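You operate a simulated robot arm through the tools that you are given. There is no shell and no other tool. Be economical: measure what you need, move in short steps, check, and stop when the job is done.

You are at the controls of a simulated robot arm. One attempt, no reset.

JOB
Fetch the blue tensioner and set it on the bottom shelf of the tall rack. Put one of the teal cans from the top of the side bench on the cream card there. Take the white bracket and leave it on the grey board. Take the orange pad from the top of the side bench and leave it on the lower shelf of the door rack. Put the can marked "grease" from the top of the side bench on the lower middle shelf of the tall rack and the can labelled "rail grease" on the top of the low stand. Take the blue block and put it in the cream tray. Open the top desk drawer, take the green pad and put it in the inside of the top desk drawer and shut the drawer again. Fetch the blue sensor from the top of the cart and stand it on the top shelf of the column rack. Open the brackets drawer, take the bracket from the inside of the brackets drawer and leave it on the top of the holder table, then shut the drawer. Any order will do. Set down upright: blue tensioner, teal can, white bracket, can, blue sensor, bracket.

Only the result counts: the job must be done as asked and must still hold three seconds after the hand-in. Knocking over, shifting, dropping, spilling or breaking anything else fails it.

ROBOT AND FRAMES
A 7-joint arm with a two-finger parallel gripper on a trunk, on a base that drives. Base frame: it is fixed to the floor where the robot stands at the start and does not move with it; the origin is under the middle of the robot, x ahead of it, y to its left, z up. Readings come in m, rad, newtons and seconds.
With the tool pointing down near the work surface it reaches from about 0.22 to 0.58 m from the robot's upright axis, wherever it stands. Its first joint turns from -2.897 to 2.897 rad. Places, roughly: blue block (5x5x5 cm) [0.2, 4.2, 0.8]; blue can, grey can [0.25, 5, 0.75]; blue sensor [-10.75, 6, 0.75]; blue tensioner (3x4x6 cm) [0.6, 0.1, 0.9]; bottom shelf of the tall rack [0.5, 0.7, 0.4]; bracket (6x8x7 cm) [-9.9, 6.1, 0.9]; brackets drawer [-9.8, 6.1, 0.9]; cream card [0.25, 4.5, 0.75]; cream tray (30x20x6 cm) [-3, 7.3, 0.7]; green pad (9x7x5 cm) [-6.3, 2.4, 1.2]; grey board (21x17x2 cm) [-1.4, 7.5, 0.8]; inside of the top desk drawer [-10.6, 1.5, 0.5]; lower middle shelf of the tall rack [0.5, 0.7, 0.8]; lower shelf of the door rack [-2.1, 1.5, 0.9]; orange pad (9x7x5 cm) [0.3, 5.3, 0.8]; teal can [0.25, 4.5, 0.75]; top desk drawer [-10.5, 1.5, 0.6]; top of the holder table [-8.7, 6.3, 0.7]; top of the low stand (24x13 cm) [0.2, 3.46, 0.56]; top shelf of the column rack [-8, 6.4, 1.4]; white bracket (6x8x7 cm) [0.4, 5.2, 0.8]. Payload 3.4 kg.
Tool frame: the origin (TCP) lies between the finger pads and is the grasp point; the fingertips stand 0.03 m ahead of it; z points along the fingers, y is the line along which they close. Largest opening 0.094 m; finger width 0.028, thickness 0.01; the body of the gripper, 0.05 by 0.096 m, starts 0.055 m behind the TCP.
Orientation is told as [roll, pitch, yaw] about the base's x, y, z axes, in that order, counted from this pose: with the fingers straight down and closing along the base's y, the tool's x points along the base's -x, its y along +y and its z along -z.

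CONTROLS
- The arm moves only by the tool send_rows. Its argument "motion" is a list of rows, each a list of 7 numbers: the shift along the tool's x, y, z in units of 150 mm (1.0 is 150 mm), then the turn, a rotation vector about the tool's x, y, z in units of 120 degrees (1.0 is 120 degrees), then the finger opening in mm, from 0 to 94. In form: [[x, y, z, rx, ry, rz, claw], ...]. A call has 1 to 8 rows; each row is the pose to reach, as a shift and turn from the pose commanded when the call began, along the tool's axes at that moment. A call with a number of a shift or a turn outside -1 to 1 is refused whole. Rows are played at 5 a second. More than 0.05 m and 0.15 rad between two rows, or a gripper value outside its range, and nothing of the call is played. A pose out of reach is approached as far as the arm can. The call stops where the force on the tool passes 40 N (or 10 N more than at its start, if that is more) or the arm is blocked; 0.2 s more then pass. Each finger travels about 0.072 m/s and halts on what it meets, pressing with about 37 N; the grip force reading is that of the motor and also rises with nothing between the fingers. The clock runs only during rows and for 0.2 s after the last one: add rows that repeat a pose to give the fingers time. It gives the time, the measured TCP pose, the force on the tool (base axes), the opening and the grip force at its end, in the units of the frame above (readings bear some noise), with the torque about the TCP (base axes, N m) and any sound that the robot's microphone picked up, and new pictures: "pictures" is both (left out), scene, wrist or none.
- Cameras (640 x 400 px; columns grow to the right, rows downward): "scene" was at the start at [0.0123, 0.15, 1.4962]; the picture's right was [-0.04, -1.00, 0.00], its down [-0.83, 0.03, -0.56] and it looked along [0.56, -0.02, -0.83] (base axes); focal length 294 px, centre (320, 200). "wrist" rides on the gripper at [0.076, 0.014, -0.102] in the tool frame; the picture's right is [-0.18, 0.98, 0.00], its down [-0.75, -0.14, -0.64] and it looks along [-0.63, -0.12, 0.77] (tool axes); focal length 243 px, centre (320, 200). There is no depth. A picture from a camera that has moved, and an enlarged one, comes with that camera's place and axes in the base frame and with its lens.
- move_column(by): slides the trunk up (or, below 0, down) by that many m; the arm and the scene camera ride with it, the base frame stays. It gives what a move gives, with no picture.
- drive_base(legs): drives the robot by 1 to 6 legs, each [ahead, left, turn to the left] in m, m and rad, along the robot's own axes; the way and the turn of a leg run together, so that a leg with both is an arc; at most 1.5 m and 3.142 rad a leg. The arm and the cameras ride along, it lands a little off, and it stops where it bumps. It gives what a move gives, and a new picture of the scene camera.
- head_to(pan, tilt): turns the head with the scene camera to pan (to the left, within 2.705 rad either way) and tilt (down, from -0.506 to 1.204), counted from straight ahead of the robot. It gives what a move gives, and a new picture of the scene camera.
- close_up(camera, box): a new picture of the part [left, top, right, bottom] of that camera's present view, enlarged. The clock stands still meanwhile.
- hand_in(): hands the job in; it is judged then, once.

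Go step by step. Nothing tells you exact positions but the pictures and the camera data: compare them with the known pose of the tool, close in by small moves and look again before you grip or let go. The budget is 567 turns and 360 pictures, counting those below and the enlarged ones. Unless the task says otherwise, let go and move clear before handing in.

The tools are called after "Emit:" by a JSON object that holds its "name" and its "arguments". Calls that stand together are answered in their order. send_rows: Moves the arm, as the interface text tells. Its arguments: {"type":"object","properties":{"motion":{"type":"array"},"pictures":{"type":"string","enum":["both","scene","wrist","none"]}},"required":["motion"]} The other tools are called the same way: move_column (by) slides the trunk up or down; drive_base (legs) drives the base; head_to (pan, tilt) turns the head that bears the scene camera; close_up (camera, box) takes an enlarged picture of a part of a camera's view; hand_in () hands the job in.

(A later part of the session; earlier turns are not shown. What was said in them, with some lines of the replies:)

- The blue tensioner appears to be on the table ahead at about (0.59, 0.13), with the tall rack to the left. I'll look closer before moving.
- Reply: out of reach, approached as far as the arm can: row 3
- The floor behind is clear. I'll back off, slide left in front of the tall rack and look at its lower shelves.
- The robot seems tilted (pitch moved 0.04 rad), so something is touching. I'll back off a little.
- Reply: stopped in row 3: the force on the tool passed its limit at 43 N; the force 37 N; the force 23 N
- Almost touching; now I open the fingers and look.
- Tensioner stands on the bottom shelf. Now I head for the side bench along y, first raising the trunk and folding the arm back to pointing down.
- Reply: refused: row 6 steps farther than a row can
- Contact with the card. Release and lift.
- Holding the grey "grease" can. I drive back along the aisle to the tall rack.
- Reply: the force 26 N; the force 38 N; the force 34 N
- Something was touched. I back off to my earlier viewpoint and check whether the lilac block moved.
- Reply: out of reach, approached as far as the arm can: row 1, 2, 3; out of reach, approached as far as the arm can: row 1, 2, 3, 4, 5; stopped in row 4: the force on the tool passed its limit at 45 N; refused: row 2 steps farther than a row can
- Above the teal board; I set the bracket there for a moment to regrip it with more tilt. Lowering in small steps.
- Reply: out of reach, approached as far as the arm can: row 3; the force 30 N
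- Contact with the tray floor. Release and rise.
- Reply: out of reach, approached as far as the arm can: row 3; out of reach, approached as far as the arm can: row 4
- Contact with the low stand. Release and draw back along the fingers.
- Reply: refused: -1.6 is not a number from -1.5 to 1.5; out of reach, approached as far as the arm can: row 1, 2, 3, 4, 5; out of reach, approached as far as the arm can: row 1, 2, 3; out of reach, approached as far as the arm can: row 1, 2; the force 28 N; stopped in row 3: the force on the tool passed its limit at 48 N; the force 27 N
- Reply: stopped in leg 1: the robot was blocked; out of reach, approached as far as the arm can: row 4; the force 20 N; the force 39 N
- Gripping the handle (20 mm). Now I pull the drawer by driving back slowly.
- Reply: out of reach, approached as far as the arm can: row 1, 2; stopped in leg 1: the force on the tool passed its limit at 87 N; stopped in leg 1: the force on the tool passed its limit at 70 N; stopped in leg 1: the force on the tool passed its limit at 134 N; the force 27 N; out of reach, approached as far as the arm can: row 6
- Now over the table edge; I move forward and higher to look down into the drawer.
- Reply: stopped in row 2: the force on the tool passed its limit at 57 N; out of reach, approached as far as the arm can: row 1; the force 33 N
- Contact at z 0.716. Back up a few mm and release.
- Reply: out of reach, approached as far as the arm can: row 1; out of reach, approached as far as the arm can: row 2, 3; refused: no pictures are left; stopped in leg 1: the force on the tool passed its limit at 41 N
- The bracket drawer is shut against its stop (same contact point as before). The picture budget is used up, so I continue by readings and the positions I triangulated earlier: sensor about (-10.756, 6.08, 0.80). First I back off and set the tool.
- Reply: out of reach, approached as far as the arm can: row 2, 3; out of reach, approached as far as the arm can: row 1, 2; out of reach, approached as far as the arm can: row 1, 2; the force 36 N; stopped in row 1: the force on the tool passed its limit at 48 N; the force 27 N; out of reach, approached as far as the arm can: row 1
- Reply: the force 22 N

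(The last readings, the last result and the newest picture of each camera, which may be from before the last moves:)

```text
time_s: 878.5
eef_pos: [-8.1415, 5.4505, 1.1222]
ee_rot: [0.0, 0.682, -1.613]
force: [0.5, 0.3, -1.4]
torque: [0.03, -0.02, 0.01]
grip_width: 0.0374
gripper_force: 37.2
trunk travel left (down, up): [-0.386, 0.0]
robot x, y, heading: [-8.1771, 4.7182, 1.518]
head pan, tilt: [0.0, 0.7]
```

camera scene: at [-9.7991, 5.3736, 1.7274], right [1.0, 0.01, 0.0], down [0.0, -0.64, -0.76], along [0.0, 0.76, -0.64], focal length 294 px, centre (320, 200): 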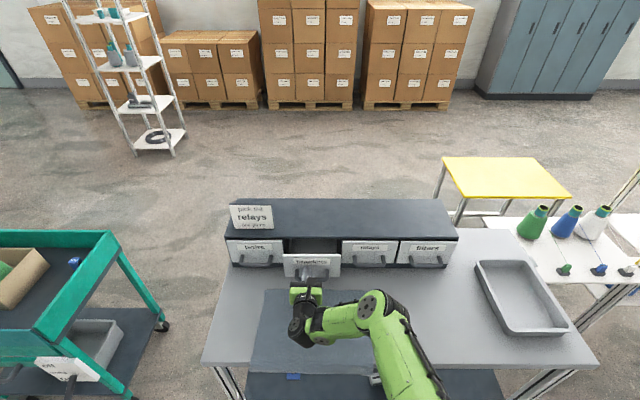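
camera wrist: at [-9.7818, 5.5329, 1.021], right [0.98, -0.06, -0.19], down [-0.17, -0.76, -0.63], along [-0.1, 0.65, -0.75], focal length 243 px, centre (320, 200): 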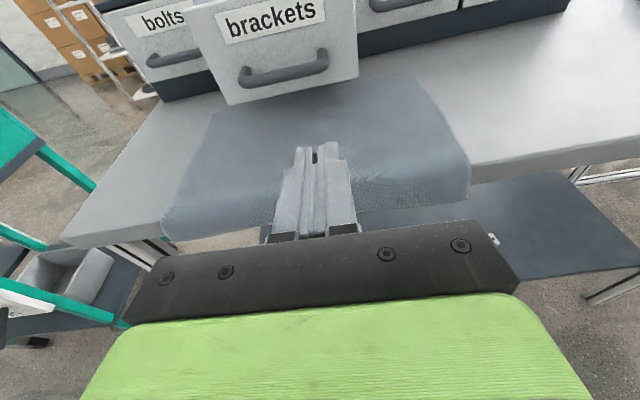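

Emit:
{"name": "drive_base", "arguments": {"legs": [[0, 0, 0.053]]}}

Emit:
{"name": "send_rows", "arguments": {"motion": [[0.08, 0, -0.24, 0, 0, 0, 10], [0.16, 0, -0.48, 0, 0, 0, 10], [0.24, 0, -0.72, 0, 0, 0, 10], [0.32, 0, -0.95, 0, 0, 0, 10]], "pictures": "none"}}

Emit:
{"name": "send_rows", "arguments": {"motion": [[0.14, 0, -0.2, 0, 0, 0, 10], [0.28, 0, -0.4, 0, 0, 0, 10], [0.42, 0, -0.6, 0, 0, 0, 10], [0.56, 0, -0.8, 0, 0, 0, 10]], "pictures": "none"}}

```text
time_s: 879.3
eef_pos: [-8.1809, 5.4519, 1.1224]
ee_rot: [0.001, 0.682, -1.559]
force: [1.0, 0.2, -1.0]
torque: [-0.02, 0.0, -0.02]
grip_width: 0.0376
gripper_force: 36.8
trunk travel left (down, up): [-0.386, 0.0]
robot x, y, heading: [-8.1799, 4.7194, 1.578]
head pan, tilt: [0.0, 0.7]
```

```text
time_s: 880.3
eef_pos: [-8.1808, 5.3986, 1.2638]
ee_rot: [0.001, 0.681, -1.56]
force: [1.0, -0.6, -0.3]
torque: [0.02, 0.0, -0.02]
grip_width: 0.0378
gripper_force: 37.3
trunk travel left (down, up): [-0.386, 0.0]
robot x, y, heading: [-8.1756, 4.7197, 1.578]
head pan, tilt: [0.0, 0.7]
no pictures are left
```

```text
time_s: 881.3
eef_pos: [-8.1863, 5.3703, 1.4014]
ee_rot: [0.003, 0.682, -1.559]
force: [0.1, 0.4, -1.7]
torque: [0.0, 0.02, -0.01]
grip_width: 0.0377
gripper_force: 36.9
out of reach, approached as far as the arm can: row 3, 4
trunk travel left (down, up): [-0.386, 0.0]
robot x, y, heading: [-8.1769, 4.7195, 1.578]
head pan, tilt: [0.0, 0.7]
no pictures are left
```

Emit:
{"name": "send_rows", "arguments": {"motion": [[-0.15, 0, -0.25, 0, 0, 0, 10], [-0.3, 0, -0.5, 0, 0, 0, 10], [-0.42, 0, -0.72, 0, 0, 0, 10]], "pictures": "none"}}

```text
time_s: 882.1
eef_pos: [-8.1782, 5.2526, 1.4446]
ee_rot: [0.002, 0.683, -1.564]
force: [0.0, -1.3, -1.4]
torque: [-0.01, 0.06, 0.04]
grip_width: 0.0376
gripper_force: 36.9
trunk travel left (down, up): [-0.386, 0.0]
robot x, y, heading: [-8.1746, 4.7175, 1.576]
head pan, tilt: [0.0, 0.7]
no pictures are left
```

Emit:
{"name": "send_rows", "arguments": {"motion": [[0.1, 0, -0.12, 0, 0, 0, 10], [0.3, 0, 0.04, 0, 0, 0, 10], [0.45, 0, 0.17, 0, 0, 0, 10]], "pictures": "none"}}

```text
time_s: 882.9
eef_pos: [-8.1872, 5.3236, 1.4652]
ee_rot: [0.0, 0.679, -1.559]
force: [0.0, 0.6, -0.9]
torque: [-0.07, -0.01, 0.0]
grip_width: 0.0376
gripper_force: 36.5
trunk travel left (down, up): [-0.386, 0.0]
robot x, y, heading: [-8.1767, 4.7179, 1.582]
head pan, tilt: [0.0, 0.7]
no pictures are left
```

Emit:
{"name": "drive_base", "arguments": {"legs": [[0.75, 0, -0.008]]}}

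Emit:
{"name": "send_rows", "arguments": {"motion": [[0, -0.2, 0, 0, 0, 0, 10], [0, -0.42, 0, 0, 0, 0, 10]], "pictures": "none"}}

```text
time_s: 887.0
eef_pos: [-8.1871, 6.0665, 1.4663]
ee_rot: [0.001, 0.683, -1.568]
force: [0.5, 0.3, -0.9]
torque: [-0.04, 0.02, 0.0]
grip_width: 0.0375
gripper_force: 36.5
trunk travel left (down, up): [-0.386, 0.0]
robot x, y, heading: [-8.1747, 5.4594, 1.576]
head pan, tilt: [0.0, 0.7]
```

```text
time_s: 887.6
eef_pos: [-8.2525, 6.0623, 1.4643]
ee_rot: [0.003, 0.681, -1.563]
force: [-0.5, 0.0, -0.7]
torque: [0.0, 0.0, 0.01]
grip_width: 0.0377
gripper_force: 37.2
trunk travel left (down, up): [-0.386, 0.0]
robot x, y, heading: [-8.1762, 5.4613, 1.575]
head pan, tilt: [0.0, 0.7]
no pictures are left
```

Emit:
{"name": "drive_base", "arguments": {"legs": [[0.2, 0, 0]]}}

Emit:
{"name": "drive_base", "arguments": {"legs": [[0.12, 0, 0]]}}

```text
time_s: 889.2
eef_pos: [-8.2529, 6.2658, 1.4655]
ee_rot: [-0.001, 0.681, -1.564]
force: [0.5, 0.5, -0.9]
torque: [-0.01, 0.01, 0.02]
grip_width: 0.0379
gripper_force: 36.7
trunk travel left (down, up): [-0.386, 0.0]
robot x, y, heading: [-8.1808, 5.6658, 1.577]
head pan, tilt: [0.0, 0.7]
```

```text
time_s: 890.4
eef_pos: [-8.2541, 6.3842, 1.4662]
ee_rot: [0.001, 0.682, -1.559]
force: [-0.1, 0.4, -0.4]
torque: [-0.02, 0.0, 0.01]
grip_width: 0.0378
gripper_force: 37.1
trunk travel left (down, up): [-0.386, 0.0]
robot x, y, heading: [-8.1796, 5.7842, 1.576]
head pan, tilt: [0.0, 0.7]
```

Emit:
{"name": "send_rows", "arguments": {"motion": [[0, 0, 0.2, 0, 0, 0, 10], [0, 0.1, 0.38, 0, 0, 0, 10], [0, 0.22, 0.38, 0, 0, 0, 10]], "pictures": "none"}}

```text
time_s: 891.2
eef_pos: [-8.2213, 6.4181, 1.4231]
ee_rot: [-0.002, 0.685, -1.562]
force: [-0.3, 0.0, -0.3]
torque: [0.04, 0.02, 0.0]
grip_width: 0.0375
gripper_force: 37.1
trunk travel left (down, up): [-0.386, 0.0]
robot x, y, heading: [-8.1803, 5.7841, 1.581]
head pan, tilt: [0.0, 0.7]
no pictures are left
```

Emit:
{"name": "move_column", "arguments": {"by": -0.015}}

Emit:
{"name": "move_column", "arguments": {"by": -0.008}}

Emit:
{"name": "move_column", "arguments": {"by": -0.006}}

```text
time_s: 891.8
eef_pos: [-8.2228, 6.4198, 1.4054]
ee_rot: [-0.001, 0.682, -1.559]
force: [-0.7, 1.1, -1.1]
torque: [-0.02, -0.02, 0.01]
grip_width: 0.0377
gripper_force: 36.6
trunk travel left (down, up): [-0.371, 0.015]
robot x, y, heading: [-8.1813, 5.7842, 1.579]
head pan, tilt: [0.0, 0.7]
```

```text
time_s: 892.4
eef_pos: [-8.2234, 6.42, 1.3987]
ee_rot: [0.001, 0.682, -1.561]
force: [-1.1, -0.1, -0.7]
torque: [-0.03, -0.02, 0.01]
grip_width: 0.0376
gripper_force: 36.6
trunk travel left (down, up): [-0.363, 0.023]
robot x, y, heading: [-8.1822, 5.7891, 1.578]
head pan, tilt: [0.0, 0.7]
```

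```text
time_s: 893.0
eef_pos: [-8.2221, 6.4189, 1.3977]
ee_rot: [0.002, 0.694, -1.561]
force: [-0.1, 8.1, 24.5]
torque: [0.09, 0.08, 0.02]
grip_width: 0.0375
gripper_force: 36.8
trunk travel left (down, up): [-0.357, 0.029]
robot x, y, heading: [-8.1805, 5.7816, 1.577]
head pan, tilt: [0.0, 0.7]
```

Emit:
{"name": "move_column", "arguments": {"by": 0.005}}

Emit:
{"name": "send_rows", "arguments": {"motion": [[0, 0, 0, 0, 0, 0, 30], [0, 0, 0, 0, 0, 0, 45], [0, 0, 0, 0, 0, 0, 60], [0, 0, 0, 0, 0, 0, 64], [0, 0, 0, 0, 0, 0, 64]], "pictures": "none"}}

```text
time_s: 893.5
eef_pos: [-8.2229, 6.4183, 1.397]
ee_rot: [-0.001, 0.68, -1.56]
force: [-0.5, 3.6, 11.9]
torque: [0.06, 0.01, 0.0]
grip_width: 0.0374
gripper_force: 37.3
trunk travel left (down, up): [-0.362, 0.024]
robot x, y, heading: [-8.1801, 5.7817, 1.577]
head pan, tilt: [0.0, 0.7]
```

```text
time_s: 894.7
eef_pos: [-8.2217, 6.4199, 1.3985]
ee_rot: [0.0, 0.681, -1.561]
force: [0.1, 0.7, 0.5]
torque: [0.03, 0.0, 0.0]
grip_width: 0.0641
gripper_force: 0.1
trunk travel left (down, up): [-0.362, 0.024]
robot x, y, heading: [-8.1847, 5.7827, 1.58]
head pan, tilt: [0.0, 0.7]
no pictures are left
```

Emit:
{"name": "send_rows", "arguments": {"motion": [[0, 0, -0.15, 0, 0, 0, 64], [0, 0, -0.35, 0, 0, 0, 64], [0, 0, -0.55, 0, 0, 0, 64]], "pictures": "none"}}

Emit:
{"name": "drive_base", "arguments": {"legs": [[-0.5, 0, 0]]}}

```text
time_s: 895.5
eef_pos: [-8.2224, 6.365, 1.4628]
ee_rot: [0.002, 0.681, -1.56]
force: [1.1, -0.3, 1.1]
torque: [0.01, 0.01, -0.01]
grip_width: 0.0641
gripper_force: 0.1
trunk travel left (down, up): [-0.362, 0.024]
robot x, y, heading: [-8.1839, 5.7847, 1.579]
head pan, tilt: [0.0, 0.7]
no pictures are left
```

```text
time_s: 898.4
eef_pos: [-8.2183, 5.8661, 1.4634]
ee_rot: [0.0, 0.682, -1.562]
force: [-0.4, -0.5, -0.4]
torque: [-0.01, 0.0, -0.01]
grip_width: 0.0641
gripper_force: 0.1
trunk travel left (down, up): [-0.362, 0.024]
robot x, y, heading: [-8.1796, 5.2867, 1.577]
head pan, tilt: [0.0, 0.7]
```

Everything has been placed, the gripper is open and the robot is clear of the racks, so I'm handing in.

Emit:
{"name": "hand_in", "arguments": {}}

```text
The job is handed in.
```

I placed every item and shut both drawers, then handed the job in. I placed the blue sensor without pictures, because the picture budget ran out just before the end.

**Less certain results:**
- **Blue sensor:** I gripped and set it down using force and position readings only. I can't confirm from a picture that it stands upright on the top shelf of the column rack, or that what I gripped was the sensor. While reaching for it I pushed on the cart wall with about 30–50 N and poked what I took to be the sensor.
- **Brackets drawer:** I pushed it until it met the same stop as when it was closed at first, but saw no picture after the last push.
- **Contacts along the way:**
  - On the door rack, I touched a lilac block and it may have moved about 5 mm.
  - At the grey board table, I brushed a green clamp; it looked unmoved.
  - At the desk, I pressed the green pad against a black box while setting it down, and the base was stopped once by something near the column, probably small boxes there; all looked unmoved.
  - At the brackets cabinet, I bumped the drawer front at about 130 N.
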